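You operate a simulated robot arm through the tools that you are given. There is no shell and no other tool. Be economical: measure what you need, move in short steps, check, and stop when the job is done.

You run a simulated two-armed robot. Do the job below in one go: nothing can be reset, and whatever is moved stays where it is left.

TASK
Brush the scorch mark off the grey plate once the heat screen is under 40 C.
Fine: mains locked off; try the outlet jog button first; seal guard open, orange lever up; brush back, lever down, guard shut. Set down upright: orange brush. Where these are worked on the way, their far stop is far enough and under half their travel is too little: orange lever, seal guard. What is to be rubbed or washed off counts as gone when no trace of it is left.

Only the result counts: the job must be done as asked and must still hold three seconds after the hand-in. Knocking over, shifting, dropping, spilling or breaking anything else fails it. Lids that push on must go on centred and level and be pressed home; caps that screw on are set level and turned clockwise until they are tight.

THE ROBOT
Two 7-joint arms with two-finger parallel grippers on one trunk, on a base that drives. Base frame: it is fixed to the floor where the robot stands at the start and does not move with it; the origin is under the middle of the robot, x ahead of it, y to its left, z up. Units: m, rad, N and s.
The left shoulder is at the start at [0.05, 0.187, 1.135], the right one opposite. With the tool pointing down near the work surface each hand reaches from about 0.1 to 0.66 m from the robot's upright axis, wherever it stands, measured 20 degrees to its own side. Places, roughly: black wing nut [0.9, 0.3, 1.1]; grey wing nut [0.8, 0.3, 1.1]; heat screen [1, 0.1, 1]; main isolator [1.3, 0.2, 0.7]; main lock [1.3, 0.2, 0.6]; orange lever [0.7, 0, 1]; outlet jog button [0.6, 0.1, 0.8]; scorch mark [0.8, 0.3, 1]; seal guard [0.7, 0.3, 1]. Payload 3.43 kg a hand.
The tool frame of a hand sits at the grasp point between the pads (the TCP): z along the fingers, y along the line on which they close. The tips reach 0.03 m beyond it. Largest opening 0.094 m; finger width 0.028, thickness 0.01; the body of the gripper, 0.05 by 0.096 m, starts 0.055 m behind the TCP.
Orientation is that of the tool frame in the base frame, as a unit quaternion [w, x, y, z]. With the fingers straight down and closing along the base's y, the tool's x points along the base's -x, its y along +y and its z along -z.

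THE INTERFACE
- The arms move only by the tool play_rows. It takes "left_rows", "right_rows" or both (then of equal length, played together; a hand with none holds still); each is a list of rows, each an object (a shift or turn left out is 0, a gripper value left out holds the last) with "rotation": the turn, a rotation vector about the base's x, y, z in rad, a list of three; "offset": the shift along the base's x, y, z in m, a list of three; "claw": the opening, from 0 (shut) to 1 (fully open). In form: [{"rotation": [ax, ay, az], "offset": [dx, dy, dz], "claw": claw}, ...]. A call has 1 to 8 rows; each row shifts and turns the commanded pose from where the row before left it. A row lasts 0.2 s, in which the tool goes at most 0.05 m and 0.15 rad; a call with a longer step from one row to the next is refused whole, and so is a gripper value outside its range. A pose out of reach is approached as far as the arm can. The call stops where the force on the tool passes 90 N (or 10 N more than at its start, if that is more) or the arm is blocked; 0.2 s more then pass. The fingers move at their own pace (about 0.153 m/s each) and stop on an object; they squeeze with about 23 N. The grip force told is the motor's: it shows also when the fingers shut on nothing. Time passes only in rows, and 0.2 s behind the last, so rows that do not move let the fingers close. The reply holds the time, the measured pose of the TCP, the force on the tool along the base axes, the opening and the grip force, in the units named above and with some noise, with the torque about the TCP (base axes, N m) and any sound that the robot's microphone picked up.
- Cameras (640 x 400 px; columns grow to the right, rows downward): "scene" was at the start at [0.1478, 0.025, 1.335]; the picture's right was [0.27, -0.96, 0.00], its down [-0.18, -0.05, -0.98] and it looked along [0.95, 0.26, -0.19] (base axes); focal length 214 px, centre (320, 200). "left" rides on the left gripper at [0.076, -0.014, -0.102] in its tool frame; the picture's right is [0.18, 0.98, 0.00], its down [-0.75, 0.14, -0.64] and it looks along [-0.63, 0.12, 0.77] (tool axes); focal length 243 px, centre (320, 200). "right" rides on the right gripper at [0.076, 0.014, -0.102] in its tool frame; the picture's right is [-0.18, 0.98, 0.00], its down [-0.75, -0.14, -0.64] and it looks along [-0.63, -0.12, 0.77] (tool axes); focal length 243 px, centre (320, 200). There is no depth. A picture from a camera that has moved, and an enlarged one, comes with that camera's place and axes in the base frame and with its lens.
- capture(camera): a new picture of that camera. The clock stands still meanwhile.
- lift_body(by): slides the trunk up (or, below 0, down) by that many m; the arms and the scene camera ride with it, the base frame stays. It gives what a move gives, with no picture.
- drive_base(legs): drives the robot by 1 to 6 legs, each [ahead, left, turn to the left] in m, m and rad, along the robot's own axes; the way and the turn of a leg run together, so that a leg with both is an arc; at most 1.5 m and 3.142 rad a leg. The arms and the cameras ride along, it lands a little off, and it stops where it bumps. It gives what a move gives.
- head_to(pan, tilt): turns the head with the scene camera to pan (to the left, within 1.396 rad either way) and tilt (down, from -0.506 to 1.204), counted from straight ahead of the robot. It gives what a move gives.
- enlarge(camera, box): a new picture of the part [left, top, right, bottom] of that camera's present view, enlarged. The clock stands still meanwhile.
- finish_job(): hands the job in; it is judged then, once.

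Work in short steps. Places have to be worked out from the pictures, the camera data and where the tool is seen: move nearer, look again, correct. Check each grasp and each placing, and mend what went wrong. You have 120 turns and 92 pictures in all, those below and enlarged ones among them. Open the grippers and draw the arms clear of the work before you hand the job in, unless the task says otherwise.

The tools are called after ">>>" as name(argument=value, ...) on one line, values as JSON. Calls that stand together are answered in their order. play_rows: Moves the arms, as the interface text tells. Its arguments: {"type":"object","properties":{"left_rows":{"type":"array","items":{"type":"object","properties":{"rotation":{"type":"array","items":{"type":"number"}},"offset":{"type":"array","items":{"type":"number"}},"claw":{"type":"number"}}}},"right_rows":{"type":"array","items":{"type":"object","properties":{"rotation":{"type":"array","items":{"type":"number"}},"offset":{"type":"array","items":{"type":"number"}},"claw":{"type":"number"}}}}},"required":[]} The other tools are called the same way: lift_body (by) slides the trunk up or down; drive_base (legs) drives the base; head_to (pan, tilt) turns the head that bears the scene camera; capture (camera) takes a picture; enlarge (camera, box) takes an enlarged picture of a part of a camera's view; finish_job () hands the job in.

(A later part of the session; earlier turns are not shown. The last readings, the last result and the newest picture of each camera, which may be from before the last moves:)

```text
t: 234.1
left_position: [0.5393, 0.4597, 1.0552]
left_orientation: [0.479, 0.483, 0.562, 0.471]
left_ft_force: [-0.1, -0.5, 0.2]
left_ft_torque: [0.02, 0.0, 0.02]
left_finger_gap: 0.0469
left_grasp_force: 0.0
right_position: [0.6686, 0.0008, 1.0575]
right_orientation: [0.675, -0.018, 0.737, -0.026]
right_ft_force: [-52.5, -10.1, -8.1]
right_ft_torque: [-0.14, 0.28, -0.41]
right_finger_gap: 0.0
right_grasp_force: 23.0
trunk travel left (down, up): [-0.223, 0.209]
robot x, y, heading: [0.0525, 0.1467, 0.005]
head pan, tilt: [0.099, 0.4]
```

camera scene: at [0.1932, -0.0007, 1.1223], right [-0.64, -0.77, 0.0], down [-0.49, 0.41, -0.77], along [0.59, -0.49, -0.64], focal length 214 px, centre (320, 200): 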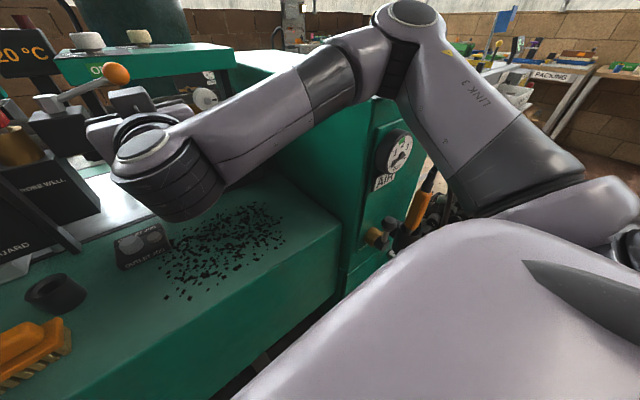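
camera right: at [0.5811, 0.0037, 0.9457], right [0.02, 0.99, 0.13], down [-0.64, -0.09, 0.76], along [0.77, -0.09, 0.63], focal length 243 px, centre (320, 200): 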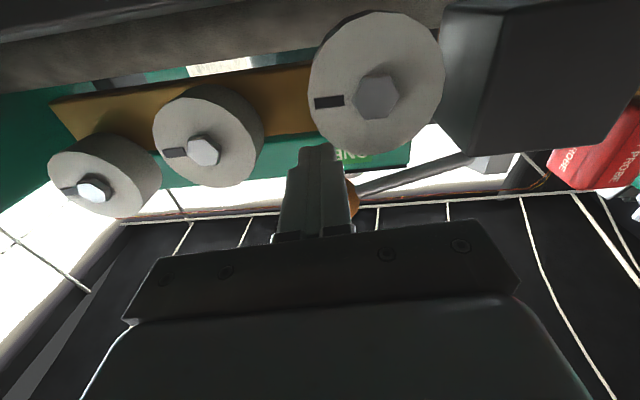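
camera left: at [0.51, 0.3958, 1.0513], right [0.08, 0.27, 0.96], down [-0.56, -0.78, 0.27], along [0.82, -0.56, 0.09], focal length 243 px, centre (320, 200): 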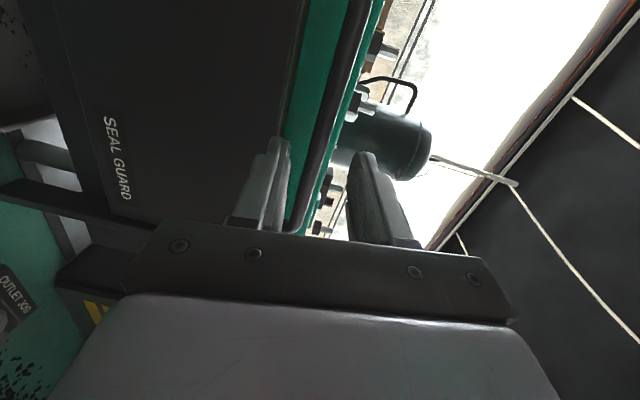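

Blocked away from me (52 N), so it should swing toward me. I'll back off, roll the hand so the fingers close vertically, and grip the knob.

>>> play_rows(right_rows=[{"offset": [-0.03, 0, 0]}, {"offset": [-0.035, 0, 0], "claw": 0.7}, {"rotation": [-0.15, 0, 0], "offset": [-0.02, 0, 0]}, {"rotation": [-0.15, 0, 0]}, {"rotation": [-0.15, 0, 0]}, {"rotation": [-0.15, 0, 0]}, {"rotation": [-0.15, 0, 0]}, {"rotation": [-0.15, 0, 0]}])

>>> play_rows(right_rows=[{"rotation": [-0.15, 0, 0]}, {"rotation": [-0.15, 0, 0]}, {"rotation": [-0.15, 0, 0]}, {"rotation": [-0.15, 0, 0]}, {"rotation": [-0.07, 0, 0]}, {"rotation": [0, -0.09, 0]}, {}])

>>> capture(camera="right")

```text
t: 235.9
left_position: [0.5429, 0.4618, 1.0508]
left_orientation: [0.476, 0.483, 0.563, 0.471]
left_ft_force: [-0.5, -0.2, -0.6]
left_ft_torque: [0.0, 0.02, 0.0]
left_finger_gap: 0.047
left_grasp_force: 0.1
right_position: [0.5902, 0.0024, 1.0578]
right_orientation: [0.6, -0.309, 0.652, -0.346]
right_ft_force: [-0.7, -0.1, -0.9]
right_ft_torque: [-0.01, -0.03, 0.02]
right_finger_gap: 0.066
right_grasp_force: 0.1
trunk travel left (down, up): [-0.223, 0.209]
robot x, y, heading: [0.0513, 0.149, 0.002]
head pan, tilt: [0.099, 0.4]
```

```text
t: 237.5
left_position: [0.5437, 0.4612, 1.0512]
left_orientation: [0.477, 0.485, 0.563, 0.47]
left_ft_force: [0.1, -0.7, -0.5]
left_ft_torque: [0.0, 0.0, 0.0]
left_finger_gap: 0.0469
left_grasp_force: 0.0
right_position: [0.5894, 0.0021, 1.0565]
right_orientation: [-0.489, 0.464, -0.48, 0.561]
right_ft_force: [-0.2, -0.1, 0.7]
right_ft_torque: [0.02, 0.04, -0.03]
right_finger_gap: 0.0657
right_grasp_force: 0.0
trunk travel left (down, up): [-0.223, 0.209]
robot x, y, heading: [0.0498, 0.146, 0.001]
head pan, tilt: [0.099, 0.4]
```

```text
17 pictures are left
camera right: at [0.4813, -0.0662, 1.0362], right [0.12, 0.12, -0.99], down [-0.58, 0.81, 0.03], along [0.81, 0.57, 0.17], focal length 243 px, centre (320, 200)
```

right: 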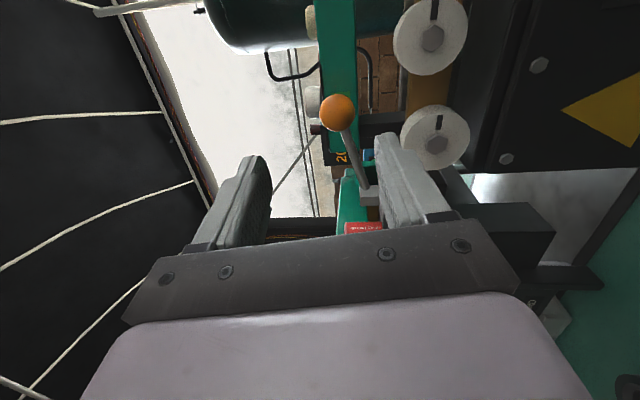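

Knob is between the fingers ahead (about y −0.01). Advance and grip it.

>>> play_rows(right_rows=[{"offset": [0.035, -0.007, 0]}, {"offset": [0.035, 0, 0]}, {"offset": [0.035, 0, 0]}, {"claw": 0.1}, {}, {}])

```text
t: 238.9
left_position: [0.5445, 0.4615, 1.0494]
left_orientation: [0.476, 0.484, 0.563, 0.471]
left_ft_force: [0.1, -0.1, 0.5]
left_ft_torque: [-0.01, 0.01, 0.03]
left_finger_gap: 0.0471
left_grasp_force: 0.1
right_position: [0.695, -0.0045, 1.0536]
right_orientation: [-0.488, 0.466, -0.482, 0.559]
right_ft_force: [-3.0, 0.3, -14.6]
right_ft_torque: [-0.07, 0.32, 0.08]
right_finger_gap: 0.0329
right_grasp_force: 45.5
trunk travel left (down, up): [-0.223, 0.209]
robot x, y, heading: [0.0476, 0.144, 0.003]
head pan, tilt: [0.099, 0.4]
```

Gripped (33 mm). Pull toward me along the arc.

>>> play_rows(right_rows=[{"offset": [-0.012, 0.003, 0]}, {"offset": [-0.012, 0.004, 0]}, {"offset": [-0.011, 0.005, 0]}, {}])

```text
t: 239.9
left_position: [0.5464, 0.4603, 1.0506]
left_orientation: [0.475, 0.485, 0.563, 0.47]
left_ft_force: [0.2, -0.4, -0.3]
left_ft_torque: [-0.04, -0.04, -0.01]
left_finger_gap: 0.0469
left_grasp_force: 0.0
right_position: [0.6635, 0.0013, 1.0533]
right_orientation: [-0.484, 0.462, -0.486, 0.562]
right_ft_force: [9.1, -17.8, -15.3]
right_ft_torque: [0.09, 0.26, -1.55]
right_finger_gap: 0.0329
right_grasp_force: 44.4
trunk travel left (down, up): [-0.223, 0.209]
robot x, y, heading: [0.0508, 0.1448, 0.004]
head pan, tilt: [0.099, 0.4]
```

It swings freely. Continue the arc toward pointing at me.

>>> play_rows(right_rows=[{"offset": [-0.011, 0.0153, 0]}, {"offset": [-0.0129, 0.0129, 0]}, {"offset": [-0.0106, 0.015, 0]}, {"offset": [-0.0077, 0.0165, 0]}, {}])

```text
t: 241.1
left_position: [0.5428, 0.4619, 1.0509]
left_orientation: [0.477, 0.483, 0.564, 0.471]
left_ft_force: [0.2, 0.9, 0.7]
left_ft_torque: [-0.02, 0.02, 0.01]
left_finger_gap: 0.0472
left_grasp_force: 0.0
right_position: [0.6174, 0.0706, 1.0557]
right_orientation: [-0.489, 0.464, -0.479, 0.562]
right_ft_force: [-0.5, 0.1, -0.3]
right_ft_torque: [-0.03, 0.01, -0.01]
right_finger_gap: 0.0094
right_grasp_force: 0.1
trunk travel left (down, up): [-0.223, 0.209]
robot x, y, heading: [0.0506, 0.1434, 0.002]
head pan, tilt: [0.099, 0.4]
```

The knob slipped out. Look where the lever stands.

>>> enlarge(camera="scene", box=[240, 100, 440, 220])

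```text
3.20 times, centred on (340, 160) of scene
camera zoom: at [0.2008, 0.1585, 1.1887], right [0.1, -0.99, 0.0], down [-0.39, -0.04, -0.92], along [0.92, 0.09, -0.39], focal length 686 px, centre (256, 328)
```

zoom: 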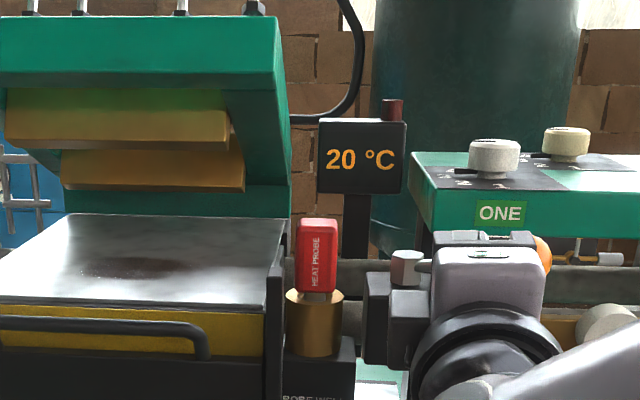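

The upper frame has risen and the grey plate with a dark scorch mark is exposed. The lever is at about 40°; I'll push it on to its stop with the closed fingers from the side.

>>> play_rows(right_rows=[{"offset": [-0.045, 0, 0], "claw": 0}, {"offset": [0, -0.049, 0]}, {"offset": [0, -0.049, 0]}, {"offset": [0.045, 0, 0]}, {"offset": [0.042, 0, 0]}, {"offset": [0, 0.015, 0]}, {"offset": [0, 0.015, 0]}, {"offset": [0, 0.015, 0]}])

>>> play_rows(right_rows=[{"offset": [0, 0.012, 0]}, {"offset": [0, 0.012, 0]}, {"offset": [0, 0.012, 0]}, {"offset": [0, 0.012, 0]}, {}])

```text
t: 242.9
left_position: [0.5417, 0.4602, 1.0522]
left_orientation: [0.477, 0.484, 0.563, 0.471]
left_ft_force: [-0.1, 0.4, 0.7]
left_ft_torque: [-0.01, -0.01, 0.0]
left_finger_gap: 0.0471
left_grasp_force: 0.0
right_position: [0.6581, 0.015, 1.0586]
right_orientation: [-0.491, 0.464, -0.479, 0.561]
right_ft_force: [0.3, -2.4, 1.6]
right_ft_torque: [0.0, 0.08, 0.19]
right_finger_gap: 0.0
right_grasp_force: 22.7
trunk travel left (down, up): [-0.223, 0.209]
robot x, y, heading: [0.0502, 0.1458, 0.002]
head pan, tilt: [0.099, 0.4]
```

```text
t: 244.1
left_position: [0.5424, 0.4592, 1.0536]
left_orientation: [0.477, 0.484, 0.562, 0.472]
left_ft_force: [-0.4, 0.5, 0.8]
left_ft_torque: [-0.01, 0.04, -0.02]
left_finger_gap: 0.0468
left_grasp_force: 0.1
right_position: [0.6568, 0.059, 1.0568]
right_orientation: [-0.488, 0.462, -0.483, 0.562]
right_ft_force: [-21.3, -17.5, -1.8]
right_ft_torque: [-0.11, 0.0, 1.54]
right_finger_gap: 0.0004
right_grasp_force: 22.9
trunk travel left (down, up): [-0.223, 0.209]
robot x, y, heading: [0.0492, 0.1499, -0.006]
head pan, tilt: [0.099, 0.4]
```

>>> play_rows(right_rows=[{"offset": [-0.004, 0.006, 0]}, {"offset": [0, 0.006, 0]}, {"offset": [0, 0.004, 0]}, {}])

>>> enlarge(camera="scene", box=[180, 90, 440, 230])

```text
t: 245.1
left_position: [0.5408, 0.4548, 1.0552]
left_orientation: [0.476, 0.485, 0.561, 0.474]
left_ft_force: [-0.1, -0.1, 0.2]
left_ft_torque: [0.0, 0.01, -0.02]
left_finger_gap: 0.0471
left_grasp_force: 0.1
right_position: [0.6548, 0.0581, 1.0576]
right_orientation: [-0.483, 0.452, -0.49, 0.567]
right_ft_force: [-24.5, -65.0, -1.4]
right_ft_torque: [-0.23, -0.04, 3.34]
right_finger_gap: 0.0
right_grasp_force: 23.3
trunk travel left (down, up): [-0.223, 0.209]
robot x, y, heading: [0.0491, 0.1491, 0.006]
head pan, tilt: [0.099, 0.4]
```

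```text
2.46 times, centred on (310, 160) of scene
camera zoom: at [0.198, 0.1505, 1.1891], right [0.1, -0.99, -0.01], down [-0.38, -0.03, -0.92], along [0.92, 0.1, -0.39], focal length 528 px, centre (345, 298)
```

zoom: 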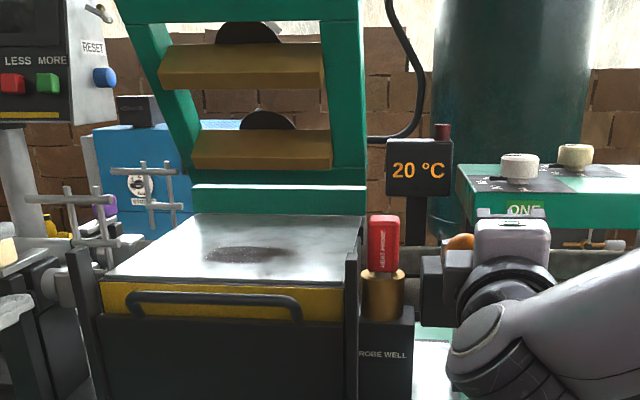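

Frame fully up, lever at its stop. I'll withdraw the right hand and un-roll/tilt the left hand for picking the brush.

>>> play_rows(right_rows=[{"offset": [0, -0.025, 0]}, {"offset": [-0.045, 0, 0]}, {"offset": [-0.045, 0, 0]}, {"offset": [-0.04, 0, 0]}, {"offset": [-0.03, 0, 0.02]}, {"offset": [0, 0, 0.03]}, {"offset": [0, 0, 0.03]}, {}], left_rows=[{"rotation": [-0.15, 0, 0]}, {"rotation": [-0.15, 0, 0], "offset": [0, -0.01, 0]}, {"rotation": [-0.15, 0, 0], "offset": [0, -0.02, 0]}, {"rotation": [-0.15, 0, 0], "offset": [0, -0.02, 0]}, {"rotation": [-0.15, 0, 0], "offset": [0, -0.02, 0]}, {"rotation": [-0.15, 0, 0], "offset": [0, -0.02, 0]}, {"rotation": [-0.15, 0, 0], "offset": [0, -0.02, 0]}, {"rotation": [-0.15, 0, 0], "offset": [0, -0.02, 0]}])

>>> play_rows(left_rows=[{"rotation": [-0.15, 0, 0], "claw": 1}, {"rotation": [-0.15, 0, 0]}, {"rotation": [-0.07, 0, 0]}, {"rotation": [0, 0.13, 0]}, {"rotation": [0, 0.13, 0]}, {"rotation": [0, 0.13, 0]}, {"rotation": [0, 0.13, 0]}, {"rotation": [0, 0.13, 0]}])

```text
t: 246.9
left_position: [0.5425, 0.3329, 1.0508]
left_orientation: [0.667, 0.13, 0.731, 0.07]
left_ft_force: [-1.1, -0.7, 0.5]
left_ft_torque: [0.02, -0.01, 0.01]
left_finger_gap: 0.0471
left_grasp_force: 0.1
right_position: [0.4958, 0.0539, 1.1374]
right_orientation: [-0.488, 0.464, -0.48, 0.562]
right_ft_force: [-0.6, -0.9, 0.7]
right_ft_torque: [0.01, -0.02, 0.0]
right_finger_gap: 0.0
right_grasp_force: 22.9
trunk travel left (down, up): [-0.223, 0.209]
robot x, y, heading: [0.0523, 0.1479, -0.004]
head pan, tilt: [0.099, 0.4]
```

```text
t: 248.7
left_position: [0.543, 0.3323, 1.0515]
left_orientation: [0.411, -0.016, 0.909, -0.063]
left_ft_force: [0.0, 0.6, 0.1]
left_ft_torque: [0.02, 0.04, 0.01]
left_finger_gap: 0.0941
left_grasp_force: 0.1
right_position: [0.4948, 0.0534, 1.137]
right_orientation: [-0.488, 0.464, -0.481, 0.561]
right_ft_force: [-0.4, 0.5, -0.7]
right_ft_torque: [0.02, 0.0, 0.0]
right_finger_gap: 0.0
right_grasp_force: 22.3
trunk travel left (down, up): [-0.223, 0.209]
robot x, y, heading: [0.0519, 0.1495, 0.004]
head pan, tilt: [0.099, 0.4]
```

I'll level the closing axis, yaw slightly to match the brush (~5°), centre over it at (0.49, 0.25), and lower the trunk.

>>> play_rows(left_rows=[{"rotation": [0.128, 0, 0], "offset": [-0.02, -0.03, 0]}, {"rotation": [0, 0, 0.09], "offset": [-0.02, -0.03, 0]}, {"offset": [-0.013, -0.022, 0]}, {}])

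>>> lift_body(by=-0.13)

>>> capture(camera="left")

```text
t: 249.7
left_position: [0.5021, 0.2746, 1.0541]
left_orientation: [0.41, -0.031, 0.911, 0.014]
left_ft_force: [-0.6, -0.4, -0.4]
left_ft_torque: [0.0, 0.02, 0.01]
left_finger_gap: 0.094
left_grasp_force: 0.0
left hand out of reach, approached as far as the arm can: row 2, 3
right_position: [0.4948, 0.0544, 1.1365]
right_orientation: [-0.488, 0.464, -0.481, 0.562]
right_ft_force: [-0.6, 0.3, -0.1]
right_ft_torque: [-0.02, -0.01, 0.0]
right_finger_gap: 0.0
right_grasp_force: 22.6
trunk travel left (down, up): [-0.223, 0.209]
robot x, y, heading: [0.0493, 0.1528, -0.002]
head pan, tilt: [0.099, 0.4]
```

```text
t: 251.2
left_position: [0.5024, 0.2747, 0.9239]
left_orientation: [0.411, -0.03, 0.911, 0.013]
left_ft_force: [-1.2, -0.4, 1.1]
left_ft_torque: [0.0, -0.04, 0.04]
left_finger_gap: 0.094
left_grasp_force: 0.1
right_position: [0.4945, 0.0538, 1.0076]
right_orientation: [-0.488, 0.464, -0.48, 0.562]
right_ft_force: [-0.7, 0.1, 1.1]
right_ft_torque: [0.01, -0.01, 0.02]
right_finger_gap: 0.0
right_grasp_force: 22.7
trunk travel left (down, up): [-0.093, 0.339]
robot x, y, heading: [0.047, 0.1522, 0.001]
head pan, tilt: [0.099, 0.4]
```

```text
14 pictures are left
camera left: at [0.3757, 0.2521, 0.935], right [-0.19, 0.97, -0.14], down [0.01, 0.14, 0.99], along [0.98, 0.18, -0.04], focal length 243 px, centre (320, 200)
```

left: 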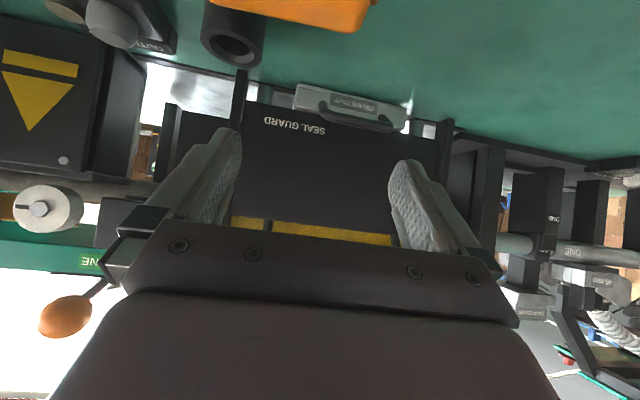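

Handle spans y≈0.207–0.288, centre (0.489, 0.248), top ≈0.83. I'll back the base 6 cm for a better arm posture and then centre above it.

>>> drive_base(legs=[[-0.07, -0.02, 0]])

>>> play_rows(left_rows=[{"offset": [0.02, -0.006, -0.02]}, {"offset": [0.02, 0, -0.02]}, {"rotation": [0, 0, 0.02]}, {}])

>>> head_to(pan=0.35, tilt=0.6)

>>> enlarge(camera="scene", box=[220, 120, 460, 300])

```text
t: 252.3
left_position: [0.4336, 0.2554, 0.9229]
left_orientation: [0.409, -0.031, 0.912, 0.013]
left_ft_force: [0.0, 0.1, 0.2]
left_ft_torque: [-0.02, 0.02, -0.01]
left_finger_gap: 0.094
left_grasp_force: 0.1
right_position: [0.4256, 0.0336, 1.0073]
right_orientation: [-0.488, 0.465, -0.481, 0.561]
right_ft_force: [0.4, -0.4, 0.7]
right_ft_torque: [0.02, -0.01, -0.01]
right_finger_gap: 0.0
right_grasp_force: 23.0
trunk travel left (down, up): [-0.093, 0.339]
robot x, y, heading: [-0.0172, 0.1298, -0.0]
head pan, tilt: [0.099, 0.4]
```

```text
t: 253.3
left_position: [0.4669, 0.2581, 0.8907]
left_orientation: [0.409, -0.042, 0.911, 0.017]
left_ft_force: [0.1, 1.1, -0.3]
left_ft_torque: [0.0, 0.0, -0.02]
left_finger_gap: 0.0939
left_grasp_force: 0.1
left hand out of reach, approached as far as the arm can: row 1, 3
right_position: [0.4257, 0.0345, 1.0075]
right_orientation: [-0.488, 0.465, -0.481, 0.561]
right_ft_force: [-0.3, 0.0, -0.1]
right_ft_torque: [0.0, -0.01, 0.01]
right_finger_gap: 0.0001
right_grasp_force: 23.1
trunk travel left (down, up): [-0.093, 0.339]
robot x, y, heading: [-0.0156, 0.1278, 0.006]
head pan, tilt: [0.099, 0.4]
```

```text
t: 254.0
left_position: [0.4672, 0.2578, 0.8912]
left_orientation: [0.41, -0.042, 0.911, 0.017]
left_ft_force: [-1.4, 1.0, -0.5]
left_ft_torque: [0.0, -0.01, 0.03]
left_finger_gap: 0.0943
left_grasp_force: 0.1
right_position: [0.4258, 0.0343, 1.0072]
right_orientation: [-0.488, 0.464, -0.481, 0.561]
right_ft_force: [-0.2, 0.2, -0.3]
right_ft_torque: [0.0, -0.01, -0.03]
right_finger_gap: 0.0001
right_grasp_force: 23.1
trunk travel left (down, up): [-0.093, 0.339]
robot x, y, heading: [-0.0187, 0.1304, 0.002]
head pan, tilt: [0.351, 0.6]
```

```text
2.22 times, centred on (340, 210) of scene
camera zoom: at [0.1229, 0.1593, 1.0404], right [0.35, -0.94, 0.0], down [-0.53, -0.19, -0.83], along [0.77, 0.28, -0.56], focal length 477 px, centre (276, 178)
```

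zoom: 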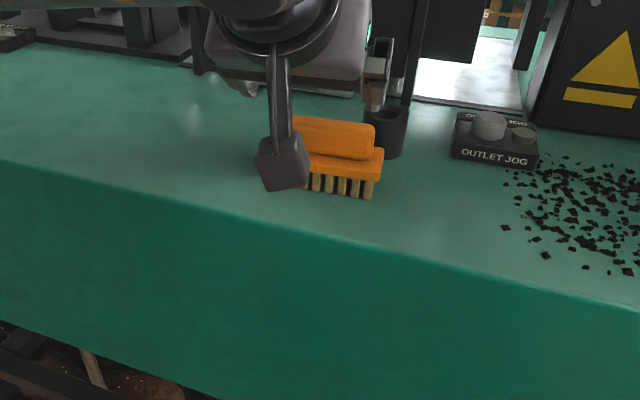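

The left arm prefers more of its own side; shift the base −0.09 in y and recentre.

>>> drive_base(legs=[[0, -0.09, 0]])

>>> play_rows(left_rows=[{"offset": [0.003, 0.04, 0]}, {"offset": [0.005, 0.04, 0]}, {"rotation": [0.024, 0, 0.03]}, {}])

```text
t: 255.5
left_position: [0.4663, 0.1698, 0.8907]
left_orientation: [0.409, -0.042, 0.911, 0.017]
left_ft_force: [0.1, 0.1, 0.5]
left_ft_torque: [0.01, -0.02, 0.02]
left_finger_gap: 0.094
left_grasp_force: 0.0
right_position: [0.4273, -0.0541, 1.007]
right_orientation: [-0.489, 0.465, -0.48, 0.56]
right_ft_force: [-0.4, -0.5, -0.6]
right_ft_torque: [-0.01, 0.01, 0.02]
right_finger_gap: 0.0
right_grasp_force: 23.5
trunk travel left (down, up): [-0.093, 0.339]
robot x, y, heading: [-0.0182, 0.041, 0.01]
head pan, tilt: [0.351, 0.6]
```

```text
t: 256.5
left_position: [0.4758, 0.2512, 0.8882]
left_orientation: [0.409, -0.053, 0.91, 0.035]
left_ft_force: [0.0, 0.3, -0.2]
left_ft_torque: [-0.02, 0.03, 0.0]
left_finger_gap: 0.0938
left_grasp_force: 0.0
right_position: [0.4272, -0.0553, 1.0068]
right_orientation: [-0.488, 0.465, -0.481, 0.561]
right_ft_force: [-1.2, -0.6, 0.5]
right_ft_torque: [0.03, 0.01, 0.03]
right_finger_gap: 0.0
right_grasp_force: 22.9
trunk travel left (down, up): [-0.093, 0.339]
robot x, y, heading: [-0.0205, 0.0397, 0.002]
head pan, tilt: [0.351, 0.6]
```

>>> play_rows(left_rows=[{"offset": [0, -0.005, -0.02]}, {"offset": [0, 0, -0.012]}, {}])

>>> enlarge(camera="left", box=[120, 0, 520, 250])

```text
t: 257.3
left_position: [0.474, 0.2469, 0.8569]
left_orientation: [0.41, -0.05, 0.91, 0.034]
left_ft_force: [-0.5, 0.2, 0.5]
left_ft_torque: [0.0, 0.04, 0.02]
left_finger_gap: 0.0943
left_grasp_force: 0.0
right_position: [0.4271, -0.0549, 1.0068]
right_orientation: [-0.488, 0.465, -0.48, 0.561]
right_ft_force: [-0.3, -0.1, -0.9]
right_ft_torque: [0.02, 0.01, 0.0]
right_finger_gap: 0.0
right_grasp_force: 22.7
trunk travel left (down, up): [-0.093, 0.339]
robot x, y, heading: [-0.0167, 0.0435, 0.01]
head pan, tilt: [0.351, 0.6]
```

```text
1.60 times, centred on (320, 125) of left
camera zoom: at [0.3493, 0.2167, 0.8676], right [-0.24, 0.96, -0.12], down [0.0, 0.12, 0.99], along [0.97, 0.24, -0.03], focal length 388 px, centre (320, 320)
```

zoom: 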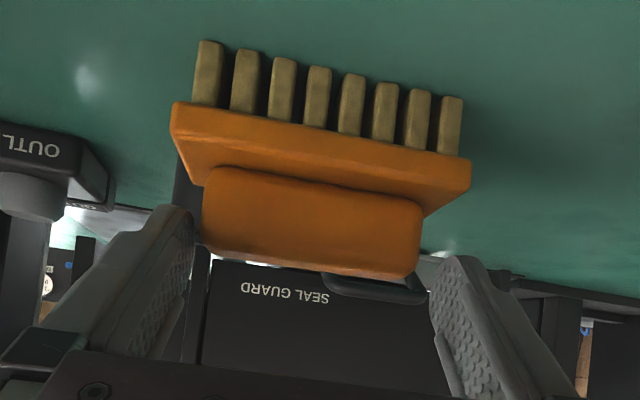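

The handle sits centred between the fingertips with ~3–4 mm each side. Lower 27 mm and close.

>>> play_rows(left_rows=[{"offset": [0.001, 0, -0.012]}, {"offset": [0.001, 0, -0.015]}, {}, {"claw": 0.5}, {}, {}])

>>> enlarge(camera="left", box=[120, 0, 520, 250])

```text
t: 258.7
left_position: [0.4788, 0.2418, 0.8446]
left_orientation: [0.424, -0.051, 0.904, 0.032]
left_ft_force: [-3.9, -0.7, 48.7]
left_ft_torque: [-2.41, -0.86, -0.21]
left_finger_gap: 0.0803
left_grasp_force: 22.6
right_position: [0.4238, -0.0557, 1.01]
right_orientation: [-0.489, 0.463, -0.48, 0.563]
right_ft_force: [-0.9, 0.6, 0.1]
right_ft_torque: [-0.02, 0.01, 0.03]
right_finger_gap: 0.0001
right_grasp_force: 23.0
trunk travel left (down, up): [-0.093, 0.339]
robot x, y, heading: [-0.0153, 0.0369, -0.0]
head pan, tilt: [0.351, 0.6]
```

```text
1.60 times, centred on (320, 125) of left
camera zoom: at [0.3529, 0.2134, 0.8505], right [-0.23, 0.96, -0.13], down [-0.03, 0.13, 0.99], along [0.97, 0.23, 0.0], focal length 388 px, centre (320, 320)
```

zoom: 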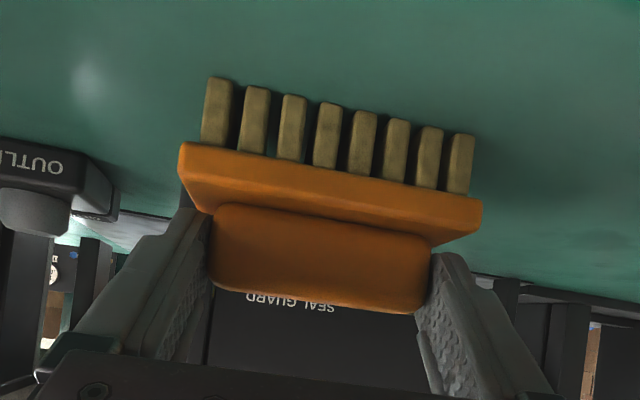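

Handle gripped lengthwise (gap 0.080). Lift gently and check.

>>> play_rows(left_rows=[{"claw": 0.3}, {"offset": [0, 0, 0.015]}, {"offset": [0, 0, 0.02]}, {"offset": [0, 0, 0.03]}, {"offset": [0, 0, 0.03]}, {}])

>>> enlarge(camera="left", box=[120, 0, 520, 250])

```text
t: 260.1
left_position: [0.4765, 0.2453, 0.9281]
left_orientation: [0.409, -0.052, 0.91, 0.035]
left_ft_force: [0.3, 0.6, -0.9]
left_ft_torque: [0.0, 0.02, 0.01]
left_finger_gap: 0.0801
left_grasp_force: 23.0
right_position: [0.4262, -0.0545, 1.0071]
right_orientation: [-0.489, 0.465, -0.48, 0.561]
right_ft_force: [-0.1, -0.3, -0.2]
right_ft_torque: [-0.01, -0.01, 0.04]
right_finger_gap: 0.0002
right_grasp_force: 23.2
trunk travel left (down, up): [-0.093, 0.339]
robot x, y, heading: [-0.0168, 0.0407, 0.002]
head pan, tilt: [0.351, 0.6]
```

```text
1.60 times, centred on (320, 125) of left
camera zoom: at [0.3516, 0.2161, 0.9388], right [-0.24, 0.96, -0.12], down [0.0, 0.12, 0.99], along [0.97, 0.24, -0.03], focal length 388 px, centre (320, 320)
```

zoom: 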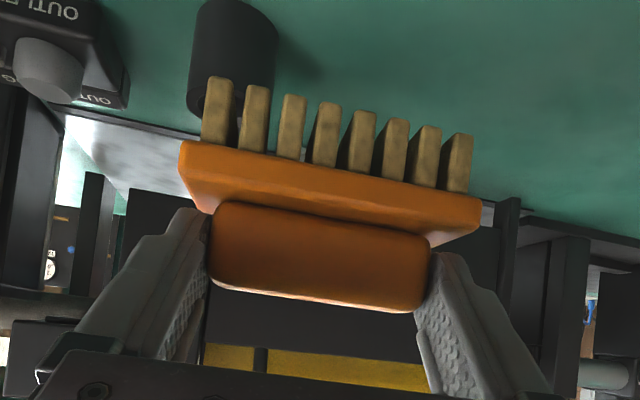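

Brush is held squarely; bristle tips are ~0.08 below the TCP. Raise the trunk to the start height and drive closer (0.09, 0.09).

>>> lift_body(by=0.24)

>>> drive_base(legs=[[0.107, 0.05, 0]])

>>> play_rows(left_rows=[{"offset": [0.04, 0.01, 0]}, {"offset": [0.04, 0.01, 0]}, {"offset": [0.04, 0.01, 0]}, {"offset": [0.03, 0.01, 0]}, {}])

```text
t: 262.6
left_position: [0.476, 0.2452, 1.1689]
left_orientation: [0.409, -0.051, 0.91, 0.034]
left_ft_force: [0.4, 0.3, -1.1]
left_ft_torque: [-0.01, 0.04, 0.01]
left_finger_gap: 0.0797
left_grasp_force: 23.2
right_position: [0.4271, -0.0538, 1.2466]
right_orientation: [-0.489, 0.465, -0.48, 0.56]
right_ft_force: [0.5, -0.3, 0.1]
right_ft_torque: [-0.02, 0.0, -0.02]
right_finger_gap: 0.0
right_grasp_force: 23.7
trunk travel left (down, up): [-0.333, 0.099]
robot x, y, heading: [-0.0158, 0.0402, 0.005]
head pan, tilt: [0.351, 0.6]
```

```text
t: 263.8
left_position: [0.5844, 0.295, 1.1666]
left_orientation: [0.41, -0.05, 0.91, 0.034]
left_ft_force: [0.1, 0.2, -2.1]
left_ft_torque: [-0.03, 0.01, -0.02]
left_finger_gap: 0.0801
left_grasp_force: 23.1
right_position: [0.5358, -0.005, 1.2451]
right_orientation: [-0.488, 0.465, -0.481, 0.561]
right_ft_force: [-0.1, -0.6, -0.7]
right_ft_torque: [-0.01, -0.03, -0.04]
right_finger_gap: 0.0
right_grasp_force: 23.6
trunk travel left (down, up): [-0.333, 0.099]
robot x, y, heading: [0.0899, 0.0875, 0.007]
head pan, tilt: [0.351, 0.6]
```

```text
t: 265.0
left_position: [0.7347, 0.3369, 1.1689]
left_orientation: [0.41, -0.051, 0.91, 0.035]
left_ft_force: [0.2, -0.8, -0.8]
left_ft_torque: [-0.01, 0.02, -0.02]
left_finger_gap: 0.0801
left_grasp_force: 22.7
right_position: [0.5323, -0.0042, 1.2476]
right_orientation: [-0.489, 0.464, -0.48, 0.561]
right_ft_force: [-0.2, 0.7, 0.4]
right_ft_torque: [0.0, 0.0, -0.01]
right_finger_gap: 0.0
right_grasp_force: 23.2
trunk travel left (down, up): [-0.333, 0.099]
robot x, y, heading: [0.093, 0.0894, 0.006]
head pan, tilt: [0.351, 0.6]
```

Good reach. Lower onto the front part of the plate, feeling for contact.

>>> play_rows(left_rows=[{"offset": [0.01, 0, -0.03]}, {"offset": [0.01, 0, -0.03]}, {"offset": [0, 0, -0.02]}, {"offset": [0, 0, -0.01]}, {"offset": [0, 0, -0.008]}, {"offset": [0, 0, -0.006]}, {}])

>>> head_to(pan=0.4, tilt=0.55)

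>>> capture(camera="scene")

```text
t: 266.6
left_position: [0.751, 0.3369, 1.0655]
left_orientation: [0.41, -0.051, 0.91, 0.034]
left_ft_force: [-0.7, -0.4, -0.7]
left_ft_torque: [-0.02, -0.01, 0.02]
left_finger_gap: 0.0803
left_grasp_force: 23.2
left hand out of reach, approached as far as the arm can: row 6
right_position: [0.5338, -0.005, 1.2489]
right_orientation: [-0.489, 0.464, -0.48, 0.561]
right_ft_force: [0.6, 1.0, 1.1]
right_ft_torque: [0.01, -0.01, 0.01]
right_finger_gap: 0.0
right_grasp_force: 23.2
trunk travel left (down, up): [-0.333, 0.099]
robot x, y, heading: [0.0897, 0.0874, 0.003]
head pan, tilt: [0.351, 0.6]
```

```text
t: 267.2
left_position: [0.7507, 0.3382, 1.0652]
left_orientation: [0.411, -0.051, 0.91, 0.035]
left_ft_force: [-0.6, -0.7, -0.7]
left_ft_torque: [0.02, 0.01, -0.01]
left_finger_gap: 0.08
left_grasp_force: 23.1
right_position: [0.5338, -0.0052, 1.2481]
right_orientation: [-0.489, 0.464, -0.48, 0.562]
right_ft_force: [0.1, 0.6, -0.2]
right_ft_torque: [-0.02, -0.02, 0.0]
right_finger_gap: 0.0001
right_grasp_force: 22.3
trunk travel left (down, up): [-0.333, 0.099]
robot x, y, heading: [0.0865, 0.0913, 0.002]
head pan, tilt: [0.4, 0.55]
```

```text
9 pictures are left
camera scene: at [0.2301, 0.1249, 1.2848], right [0.39, -0.92, 0.0], down [-0.48, -0.21, -0.85], along [0.78, 0.33, -0.52], focal length 214 px, centre (320, 200)
```

scene: 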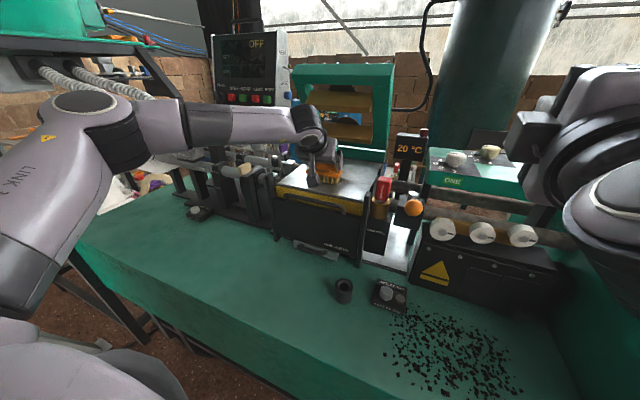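

No contact yet and the arm is at its lower limit; drop the trunk with the hand compensated, then feel for the plate.

>>> play_rows(left_rows=[{"offset": [0, 0, 0.03]}, {"offset": [0, 0, 0.03]}])

>>> lift_body(by=-0.06)

>>> play_rows(left_rows=[{"offset": [0, 0, -0.005]}, {"offset": [0, 0, -0.004]}, {"offset": [0, 0, -0.004]}, {"offset": [0, 0, -0.004]}, {}])

```text
t: 267.8
left_position: [0.7491, 0.3377, 1.1253]
left_orientation: [0.411, -0.05, 0.91, 0.034]
left_ft_force: [-0.6, 0.6, -0.4]
left_ft_torque: [-0.01, 0.02, -0.01]
left_finger_gap: 0.0802
left_grasp_force: 22.8
right_position: [0.5338, -0.0053, 1.2472]
right_orientation: [-0.488, 0.465, -0.48, 0.562]
right_ft_force: [0.4, 0.0, -1.2]
right_ft_torque: [0.02, 0.02, 0.0]
right_finger_gap: 0.0
right_grasp_force: 23.0
trunk travel left (down, up): [-0.333, 0.099]
robot x, y, heading: [0.0905, 0.088, 0.006]
head pan, tilt: [0.4, 0.55]
```

```text
t: 268.8
left_position: [0.748, 0.3374, 1.0652]
left_orientation: [0.411, -0.05, 0.91, 0.033]
left_ft_force: [-0.3, 0.1, -0.4]
left_ft_torque: [0.04, -0.01, -0.02]
left_finger_gap: 0.0801
left_grasp_force: 23.1
right_position: [0.5328, -0.0034, 1.1867]
right_orientation: [-0.489, 0.464, -0.48, 0.561]
right_ft_force: [-0.4, -0.8, 0.2]
right_ft_torque: [0.0, -0.04, 0.02]
right_finger_gap: 0.0
right_grasp_force: 23.4
trunk travel left (down, up): [-0.273, 0.159]
robot x, y, heading: [0.0905, 0.0876, 0.006]
head pan, tilt: [0.4, 0.55]
```

```text
t: 270.0
left_position: [0.7472, 0.337, 1.0595]
left_orientation: [0.419, -0.052, 0.906, 0.031]
left_ft_force: [4.9, 4.5, 32.2]
left_ft_torque: [-1.24, -0.66, 0.38]
left_finger_gap: 0.0801
left_grasp_force: 22.7
right_position: [0.5315, -0.0049, 1.1889]
right_orientation: [-0.489, 0.464, -0.481, 0.56]
right_ft_force: [-0.1, 0.9, -0.5]
right_ft_torque: [0.04, 0.05, 0.02]
right_finger_gap: 0.0
right_grasp_force: 22.7
trunk travel left (down, up): [-0.273, 0.159]
robot x, y, heading: [0.0924, 0.0875, 0.004]
head pan, tilt: [0.4, 0.55]
```

Contact at z≈1.06, as predicted. Ease the pressure slightly and scrub forward and back over the mark.

>>> play_rows(left_rows=[{"offset": [0.02, 0, 0.005]}, {"offset": [0.02, 0, 0]}, {"offset": [0.02, 0, 0]}, {"offset": [0.018, 0, 0]}, {"offset": [-0.02, 0, 0]}, {"offset": [-0.02, 0, 0]}, {"offset": [0.02, 0, 0]}, {"offset": [0.02, 0, 0]}])

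>>> play_rows(left_rows=[{"offset": [-0.01, 0.015, 0]}, {"offset": [-0.02, 0.01, 0]}, {"offset": [-0.015, 0, 0]}, {"offset": [0.02, 0, 0]}, {"offset": [0.025, 0, 0]}, {"offset": [-0.01, -0.025, 0]}, {"offset": [-0.02, -0.025, 0]}, {"offset": [-0.015, 0, 0]}])

```text
t: 271.8
left_position: [0.7689, 0.3685, 1.0591]
left_orientation: [0.417, -0.049, 0.907, 0.031]
left_ft_force: [-6.9, -2.0, 28.6]
left_ft_torque: [-1.5, -0.19, -0.42]
left_finger_gap: 0.0801
left_grasp_force: 23.2
left hand out of reach, approached as far as the arm can: row 1, 2, 3, 4
right_position: [0.5295, -0.0076, 1.1885]
right_orientation: [-0.489, 0.463, -0.479, 0.563]
right_ft_force: [0.5, 0.1, 0.5]
right_ft_torque: [0.01, -0.03, 0.0]
right_finger_gap: 0.0002
right_grasp_force: 22.8
trunk travel left (down, up): [-0.273, 0.159]
robot x, y, heading: [0.0922, 0.0857, 0.006]
head pan, tilt: [0.4, 0.55]
```

```text
t: 273.6
left_position: [0.7276, 0.3432, 1.0578]
left_orientation: [0.421, -0.053, 0.905, 0.031]
left_ft_force: [9.4, 1.7, 34.4]
left_ft_torque: [-1.7, -0.89, 0.49]
left_finger_gap: 0.0795
left_grasp_force: 22.5
right_position: [0.5305, -0.0063, 1.1883]
right_orientation: [-0.489, 0.464, -0.48, 0.561]
right_ft_force: [0.1, -0.8, 0.0]
right_ft_torque: [0.02, 0.01, -0.06]
right_finger_gap: 0.0
right_grasp_force: 22.9
trunk travel left (down, up): [-0.273, 0.159]
robot x, y, heading: [0.0877, 0.0907, 0.004]
head pan, tilt: [0.4, 0.55]
```

Reach stops at x≈0.77. I'll lift the brush, ease the base forward 6 cm, and resume.

>>> play_rows(left_rows=[{"offset": [0, 0, 0.03]}, {"offset": [-0.01, 0, 0.02]}])

>>> drive_base(legs=[[0.06, -0.03, 0]])

```text
t: 274.2
left_position: [0.7146, 0.3445, 1.0957]
left_orientation: [0.409, -0.05, 0.911, 0.036]
left_ft_force: [0.4, 0.4, -1.3]
left_ft_torque: [0.04, 0.02, -0.01]
left_finger_gap: 0.0796
left_grasp_force: 22.8
right_position: [0.5326, -0.0056, 1.1875]
right_orientation: [-0.489, 0.465, -0.48, 0.561]
right_ft_force: [-0.5, 0.3, -0.3]
right_ft_torque: [0.01, 0.01, 0.0]
right_finger_gap: 0.0002
right_grasp_force: 22.9
trunk travel left (down, up): [-0.273, 0.159]
robot x, y, heading: [0.0887, 0.0905, 0.009]
head pan, tilt: [0.4, 0.55]
```

```text
t: 275.4
left_position: [0.7634, 0.3317, 1.0969]
left_orientation: [0.409, -0.057, 0.91, 0.037]
left_ft_force: [-0.4, -0.9, -1.3]
left_ft_torque: [-0.04, -0.01, 0.01]
left_finger_gap: 0.0799
left_grasp_force: 23.0
right_position: [0.5882, -0.0203, 1.1863]
right_orientation: [-0.492, 0.468, -0.477, 0.557]
right_ft_force: [-0.3, -0.7, -0.8]
right_ft_torque: [0.03, -0.05, 0.0]
right_finger_gap: 0.0001
right_grasp_force: 23.0
trunk travel left (down, up): [-0.273, 0.159]
robot x, y, heading: [0.1405, 0.0668, 0.021]
head pan, tilt: [0.4, 0.55]
stopped in leg 1: the robot was blocked; the commanded pose is now the measured one
```

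Base at x=0.14. Lower and scrub further in.

>>> play_rows(left_rows=[{"offset": [0, 0, -0.03]}, {"offset": [0, 0, -0.014]}, {"offset": [0.02, 0.005, 0]}, {"offset": [0.02, 0, 0]}, {"offset": [0.02, 0, 0]}, {"offset": [-0.02, 0, 0]}, {"offset": [-0.02, 0, 0]}, {}])

>>> play_rows(left_rows=[{"offset": [0.02, 0.01, 0]}, {"offset": [0.02, 0.01, 0]}, {"offset": [-0.02, 0.01, 0]}, {"offset": [-0.02, 0, 0]}, {"offset": [0.02, -0.02, 0]}, {"offset": [0.02, -0.02, 0]}, {"offset": [-0.02, -0.01, 0]}, {"offset": [-0.02, 0, 0]}])

```text
t: 277.1
left_position: [0.7709, 0.3436, 1.0591]
left_orientation: [0.414, -0.057, 0.908, 0.035]
left_ft_force: [6.3, 0.6, 23.1]
left_ft_torque: [-1.09, -1.23, 0.3]
left_finger_gap: 0.08
left_grasp_force: 23.1
left hand out of reach, approached as far as the arm can: row 5
right_position: [0.5863, -0.022, 1.1873]
right_orientation: [-0.493, 0.468, -0.477, 0.557]
right_ft_force: [-0.1, -0.8, -0.5]
right_ft_torque: [0.03, 0.03, 0.0]
right_finger_gap: 0.0001
right_grasp_force: 23.7
trunk travel left (down, up): [-0.273, 0.159]
robot x, y, heading: [0.1428, 0.0674, 0.022]
head pan, tilt: [0.4, 0.55]
```

```text
t: 278.9
left_position: [0.7666, 0.3251, 1.0587]
left_orientation: [0.416, -0.058, 0.907, 0.035]
left_ft_force: [8.4, -0.4, 30.2]
left_ft_torque: [-1.47, -0.92, 0.35]
left_finger_gap: 0.0797
left_grasp_force: 22.9
left hand out of reach, approached as far as the arm can: row 6
right_position: [0.5865, -0.0209, 1.1882]
right_orientation: [-0.493, 0.467, -0.478, 0.558]
right_ft_force: [-0.1, -0.3, -0.2]
right_ft_torque: [0.03, -0.01, 0.02]
right_finger_gap: 0.0
right_grasp_force: 22.3
trunk travel left (down, up): [-0.273, 0.159]
robot x, y, heading: [0.1388, 0.0639, 0.024]
head pan, tilt: [0.4, 0.55]
```

Check the mark: lift and retract the brush, then look.

>>> play_rows(left_rows=[{"offset": [0, 0, 0.04]}, {"offset": [-0.04, 0, 0.02]}, {"offset": [-0.045, 0, 0.01]}, {"offset": [-0.045, 0, 0.01]}])

>>> enlarge(camera="scene", box=[260, 120, 400, 240])

```text
t: 279.9
left_position: [0.6357, 0.3271, 1.1312]
left_orientation: [0.409, -0.057, 0.91, 0.037]
left_ft_force: [0.2, 0.9, -1.5]
left_ft_torque: [0.02, 0.0, 0.02]
left_finger_gap: 0.0795
left_grasp_force: 23.2
right_position: [0.5884, -0.0206, 1.1863]
right_orientation: [-0.493, 0.468, -0.477, 0.558]
right_ft_force: [0.0, 0.1, 0.2]
right_ft_torque: [0.04, -0.01, 0.02]
right_finger_gap: 0.0
right_grasp_force: 23.3
trunk travel left (down, up): [-0.273, 0.159]
robot x, y, heading: [0.1432, 0.0667, 0.018]
head pan, tilt: [0.4, 0.55]
```

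```text
3.33 times, centred on (330, 180) of scene
camera zoom: at [0.2814, 0.1048, 1.2249], right [0.41, -0.91, 0.0], down [-0.48, -0.21, -0.85], along [0.78, 0.35, -0.52], focal length 715 px, centre (287, 267)
```

zoom: 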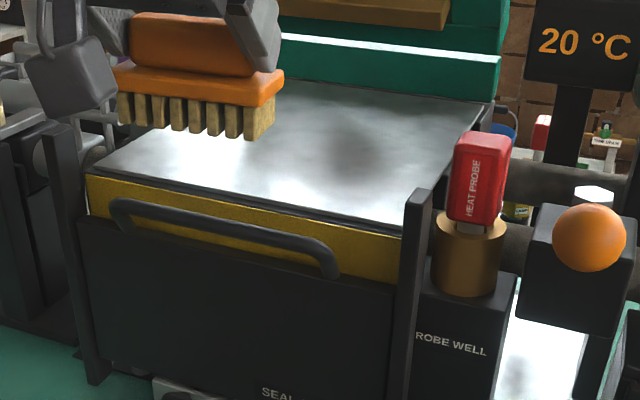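

The mark area looks clear, but the brush hides part. Move the brush aside and look again more closely.

>>> play_rows(left_rows=[{"offset": [-0.045, 0.02, 0]}, {"offset": [-0.045, 0.02, -0.01]}, {"offset": [-0.03, 0.03, -0.02]}, {"offset": [0, 0.03, -0.03]}])

>>> lift_body(by=0.12)

>>> enlarge(camera="scene", box=[250, 140, 390, 260])

```text
refused: row 2 steps farther than a row can; nothing moved
```

```text
t: 281.4
left_position: [0.6372, 0.3263, 1.2504]
left_orientation: [0.409, -0.058, 0.91, 0.038]
left_ft_force: [0.1, -0.5, -0.7]
left_ft_torque: [0.0, -0.01, 0.05]
left_finger_gap: 0.0801
left_grasp_force: 22.8
right_position: [0.5882, -0.0206, 1.3069]
right_orientation: [-0.492, 0.469, -0.478, 0.557]
right_ft_force: [0.6, -0.1, 0.5]
right_ft_torque: [-0.01, 0.0, 0.01]
right_finger_gap: 0.0004
right_grasp_force: 23.3
trunk travel left (down, up): [-0.393, 0.039]
robot x, y, heading: [0.1452, 0.0652, 0.026]
head pan, tilt: [0.4, 0.55]
```

```text
3.33 times, centred on (320, 200) of scene
camera zoom: at [0.282, 0.1049, 1.3448], right [0.41, -0.91, 0.0], down [-0.48, -0.21, -0.85], along [0.78, 0.35, -0.52], focal length 715 px, centre (320, 200)
```

zoom: 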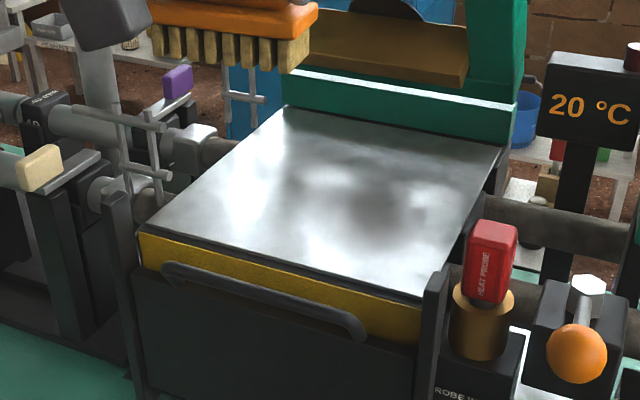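

A faint grey blotch stays fixed on the plate near (0.85, 0.288), beyond my sweep. A lower trunk gave more forward reach, so I'll pull both hands back, drop the trunk, and go in again.

>>> play_rows(left_rows=[{"offset": [-0.045, 0, 0]}, {"offset": [-0.045, 0, 0]}, {"offset": [-0.04, 0, 0]}, {}], right_rows=[{"offset": [-0.04, -0.01, 0.02]}, {"offset": [-0.04, -0.01, 0.025]}, {"offset": [-0.04, 0, 0.025]}, {"offset": [0, 0, 0.03]}])

>>> lift_body(by=-0.23)

>>> play_rows(left_rows=[{"offset": [0, 0, 0.045]}, {"offset": [0, 0, 0.045]}, {"offset": [0.035, -0.005, 0.03]}, {"offset": [0.045, -0.01, 0]}, {"offset": [0.045, -0.01, 0]}, {"offset": [0.045, -0.005, 0]}, {"offset": [0.04, 0, -0.01]}, {}])

```text
t: 282.3
left_position: [0.5102, 0.328, 1.252]
left_orientation: [0.41, -0.057, 0.91, 0.037]
left_ft_force: [0.0, -0.6, -1.4]
left_ft_torque: [-0.03, 0.01, 0.01]
left_finger_gap: 0.0798
left_grasp_force: 23.2
right_position: [0.5166, -0.0951, 1.3248]
right_orientation: [-0.382, 0.466, -0.536, 0.591]
right_ft_force: [1.4, -1.3, -0.6]
right_ft_torque: [-0.07, -0.05, 0.02]
right_finger_gap: 0.0004
right_grasp_force: 23.4
trunk travel left (down, up): [-0.393, 0.039]
robot x, y, heading: [0.14, 0.0612, 0.02]
head pan, tilt: [0.4, 0.55]
stopped in row 4 (right hand): the arm was blocked; the commanded pose is now the measured one
```

```text
t: 284.7
left_position: [0.5097, 0.3265, 1.0224]
left_orientation: [0.41, -0.056, 0.91, 0.036]
left_ft_force: [-0.2, -0.9, -0.9]
left_ft_torque: [-0.02, -0.01, -0.01]
left_finger_gap: 0.0796
left_grasp_force: 23.8
right_position: [0.5174, -0.0953, 1.0957]
right_orientation: [-0.383, 0.465, -0.537, 0.591]
right_ft_force: [0.0, 0.0, 0.5]
right_ft_torque: [0.0, 0.01, -0.01]
right_finger_gap: 0.0004
right_grasp_force: 22.5
trunk travel left (down, up): [-0.163, 0.269]
robot x, y, heading: [0.1425, 0.0691, 0.019]
head pan, tilt: [0.4, 0.55]
```

```text
t: 286.5
left_position: [0.6909, 0.3094, 1.139]
left_orientation: [0.41, -0.058, 0.91, 0.036]
left_ft_force: [0.2, 0.0, -0.7]
left_ft_torque: [-0.01, 0.01, 0.02]
left_finger_gap: 0.0795
left_grasp_force: 23.0
left hand out of reach, approached as far as the arm can: row 6, 7
right_position: [0.5183, -0.0955, 1.097]
right_orientation: [-0.383, 0.465, -0.537, 0.591]
right_ft_force: [0.2, -0.4, -0.7]
right_ft_torque: [-0.02, -0.02, 0.0]
right_finger_gap: 0.0
right_grasp_force: 23.5
trunk travel left (down, up): [-0.163, 0.269]
robot x, y, heading: [0.1394, 0.0653, 0.023]
head pan, tilt: [0.4, 0.55]
```

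Reach peaked at an intermediate trunk height. Better: turn the robot right ~0.45 rad so the left shoulder comes forward. Retract and raise first, then turn.

>>> play_rows(left_rows=[{"offset": [-0.045, 0, 0.005]}, {"offset": [-0.045, 0, 0.005]}, {"offset": [-0.045, 0, 0]}, {"offset": [-0.045, 0, 0]}])

>>> lift_body(by=0.14)

>>> drive_base(legs=[[0, 0, -0.45]])

>>> play_rows(left_rows=[{"offset": [0, 0.04, 0], "rotation": [0, 0, 0.14]}, {"offset": [0.02, 0.04, 0], "rotation": [0, 0, 0.14]}, {"offset": [0.02, 0.04, 0], "rotation": [0, 0, 0.14]}, {"offset": [0.03, 0.03, -0.02]}, {"offset": [0.03, 0.02, -0.02]}, {}])

```text
t: 287.5
left_position: [0.5081, 0.3067, 1.149]
left_orientation: [0.409, -0.058, 0.91, 0.036]
left_ft_force: [0.0, -0.6, -0.2]
left_ft_torque: [0.02, 0.02, -0.05]
left_finger_gap: 0.0796
left_grasp_force: 22.7
right_position: [0.517, -0.0955, 1.0959]
right_orientation: [-0.384, 0.465, -0.536, 0.591]
right_ft_force: [-0.3, 0.8, 0.3]
right_ft_torque: [-0.01, -0.03, 0.01]
right_finger_gap: 0.0
right_grasp_force: 23.4
trunk travel left (down, up): [-0.163, 0.269]
robot x, y, heading: [0.1412, 0.066, 0.017]
head pan, tilt: [0.4, 0.55]
```

```text
t: 289.2
left_position: [0.5095, 0.3065, 1.289]
left_orientation: [0.409, -0.057, 0.91, 0.037]
left_ft_force: [0.0, -0.3, -1.1]
left_ft_torque: [0.02, -0.02, -0.02]
left_finger_gap: 0.0795
left_grasp_force: 23.0
right_position: [0.519, -0.0967, 1.2362]
right_orientation: [-0.383, 0.465, -0.537, 0.591]
right_ft_force: [0.5, -0.3, -0.8]
right_ft_torque: [0.0, -0.04, 0.01]
right_finger_gap: 0.0
right_grasp_force: 22.9
trunk travel left (down, up): [-0.303, 0.129]
robot x, y, heading: [0.1425, 0.067, 0.017]
head pan, tilt: [0.4, 0.55]
```

```text
t: 290.9
left_position: [0.577, 0.1247, 1.2885]
left_orientation: [0.407, 0.146, 0.9, -0.055]
left_ft_force: [-0.2, 0.8, 0.1]
left_ft_torque: [0.02, 0.01, -0.01]
left_finger_gap: 0.0794
left_grasp_force: 23.1
right_position: [0.4102, -0.2424, 1.2361]
right_orientation: [-0.242, 0.335, -0.627, 0.661]
right_ft_force: [0.4, 0.3, 0.5]
right_ft_torque: [-0.02, 0.01, -0.02]
right_finger_gap: 0.0
right_grasp_force: 22.3
trunk travel left (down, up): [-0.303, 0.129]
robot x, y, heading: [0.1428, 0.0673, -0.428]
head pan, tilt: [0.4, 0.55]
```

```text
t: 292.3
left_position: [0.6795, 0.2945, 1.2451]
left_orientation: [0.41, -0.045, 0.911, 0.031]
left_ft_force: [0.1, 0.0, -0.8]
left_ft_torque: [0.0, 0.0, -0.02]
left_finger_gap: 0.0796
left_grasp_force: 22.5
right_position: [0.4094, -0.2422, 1.2359]
right_orientation: [-0.242, 0.334, -0.627, 0.661]
right_ft_force: [-0.1, 0.0, 0.2]
right_ft_torque: [-0.01, 0.01, 0.01]
right_finger_gap: 0.0
right_grasp_force: 23.2
trunk travel left (down, up): [-0.303, 0.129]
robot x, y, heading: [0.14, 0.0675, -0.426]
head pan, tilt: [0.4, 0.55]
```

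The turn worked. Now forward and down onto the plate.

>>> play_rows(left_rows=[{"offset": [0.03, 0, -0.035]}, {"offset": [0.03, 0, -0.035]}, {"offset": [0.025, 0, -0.035]}, {"offset": [0.015, 0, -0.035]}, {"offset": [0, 0, -0.03]}, {"offset": [0, 0, -0.015]}, {"offset": [0, 0, -0.008]}, {}])

```text
t: 294.1
left_position: [0.7775, 0.2942, 1.0597]
left_orientation: [0.414, -0.045, 0.909, 0.029]
left_ft_force: [3.4, 1.8, 15.6]
left_ft_torque: [-0.62, -0.72, 0.17]
left_finger_gap: 0.0797
left_grasp_force: 23.7
right_position: [0.4091, -0.2424, 1.2358]
right_orientation: [-0.242, 0.334, -0.626, 0.662]
right_ft_force: [-0.4, 0.1, 0.4]
right_ft_torque: [0.0, 0.0, 0.0]
right_finger_gap: 0.0
right_grasp_force: 23.0
trunk travel left (down, up): [-0.303, 0.129]
robot x, y, heading: [0.1428, 0.0663, -0.427]
head pan, tilt: [0.4, 0.55]
```

Contact. Scrub deeper in x, watching for reach or collision.

>>> play_rows(left_rows=[{"offset": [0.02, 0, -0.003]}, {"offset": [0.02, 0, 0]}, {"offset": [0.02, 0, 0]}, {"offset": [0.015, 0, 0]}, {"offset": [-0.02, 0, 0]}, {"offset": [-0.02, 0, 0]}, {"offset": [0.02, 0, 0]}, {"offset": [0.02, 0, 0]}])

>>> play_rows(left_rows=[{"offset": [-0.02, 0.015, 0]}, {"offset": [-0.02, 0, 0]}, {"offset": [0.02, 0.01, 0]}, {"offset": [0.02, 0, 0]}, {"offset": [-0.02, 0.01, 0]}, {"offset": [-0.02, 0, 0]}, {"offset": [0.02, 0.01, 0]}, {"offset": [0.02, 0, 0]}])

```text
t: 295.9
left_position: [0.8483, 0.2915, 1.0585]
left_orientation: [0.416, -0.045, 0.908, 0.028]
left_ft_force: [-8.8, 0.8, 30.2]
left_ft_torque: [-1.4, -0.12, -0.44]
left_finger_gap: 0.0795
left_grasp_force: 22.7
right_position: [0.4058, -0.243, 1.2371]
right_orientation: [-0.243, 0.333, -0.626, 0.662]
right_ft_force: [0.0, -0.6, -0.2]
right_ft_torque: [-0.01, -0.01, -0.01]
right_finger_gap: 0.0
right_grasp_force: 23.0
trunk travel left (down, up): [-0.303, 0.129]
robot x, y, heading: [0.1428, 0.0681, -0.425]
head pan, tilt: [0.4, 0.55]
```

```text
t: 297.7
left_position: [0.8474, 0.3384, 1.0585]
left_orientation: [0.415, -0.045, 0.908, 0.031]
left_ft_force: [-7.4, -0.3, 27.8]
left_ft_torque: [-1.32, -0.22, -0.34]
left_finger_gap: 0.0794
left_grasp_force: 22.9
right_position: [0.4061, -0.2432, 1.237]
right_orientation: [-0.243, 0.332, -0.626, 0.662]
right_ft_force: [0.1, 0.8, -0.1]
right_ft_torque: [0.03, -0.02, -0.03]
right_finger_gap: 0.0
right_grasp_force: 23.1
trunk travel left (down, up): [-0.303, 0.129]
robot x, y, heading: [0.1429, 0.0717, -0.423]
head pan, tilt: [0.4, 0.55]
```

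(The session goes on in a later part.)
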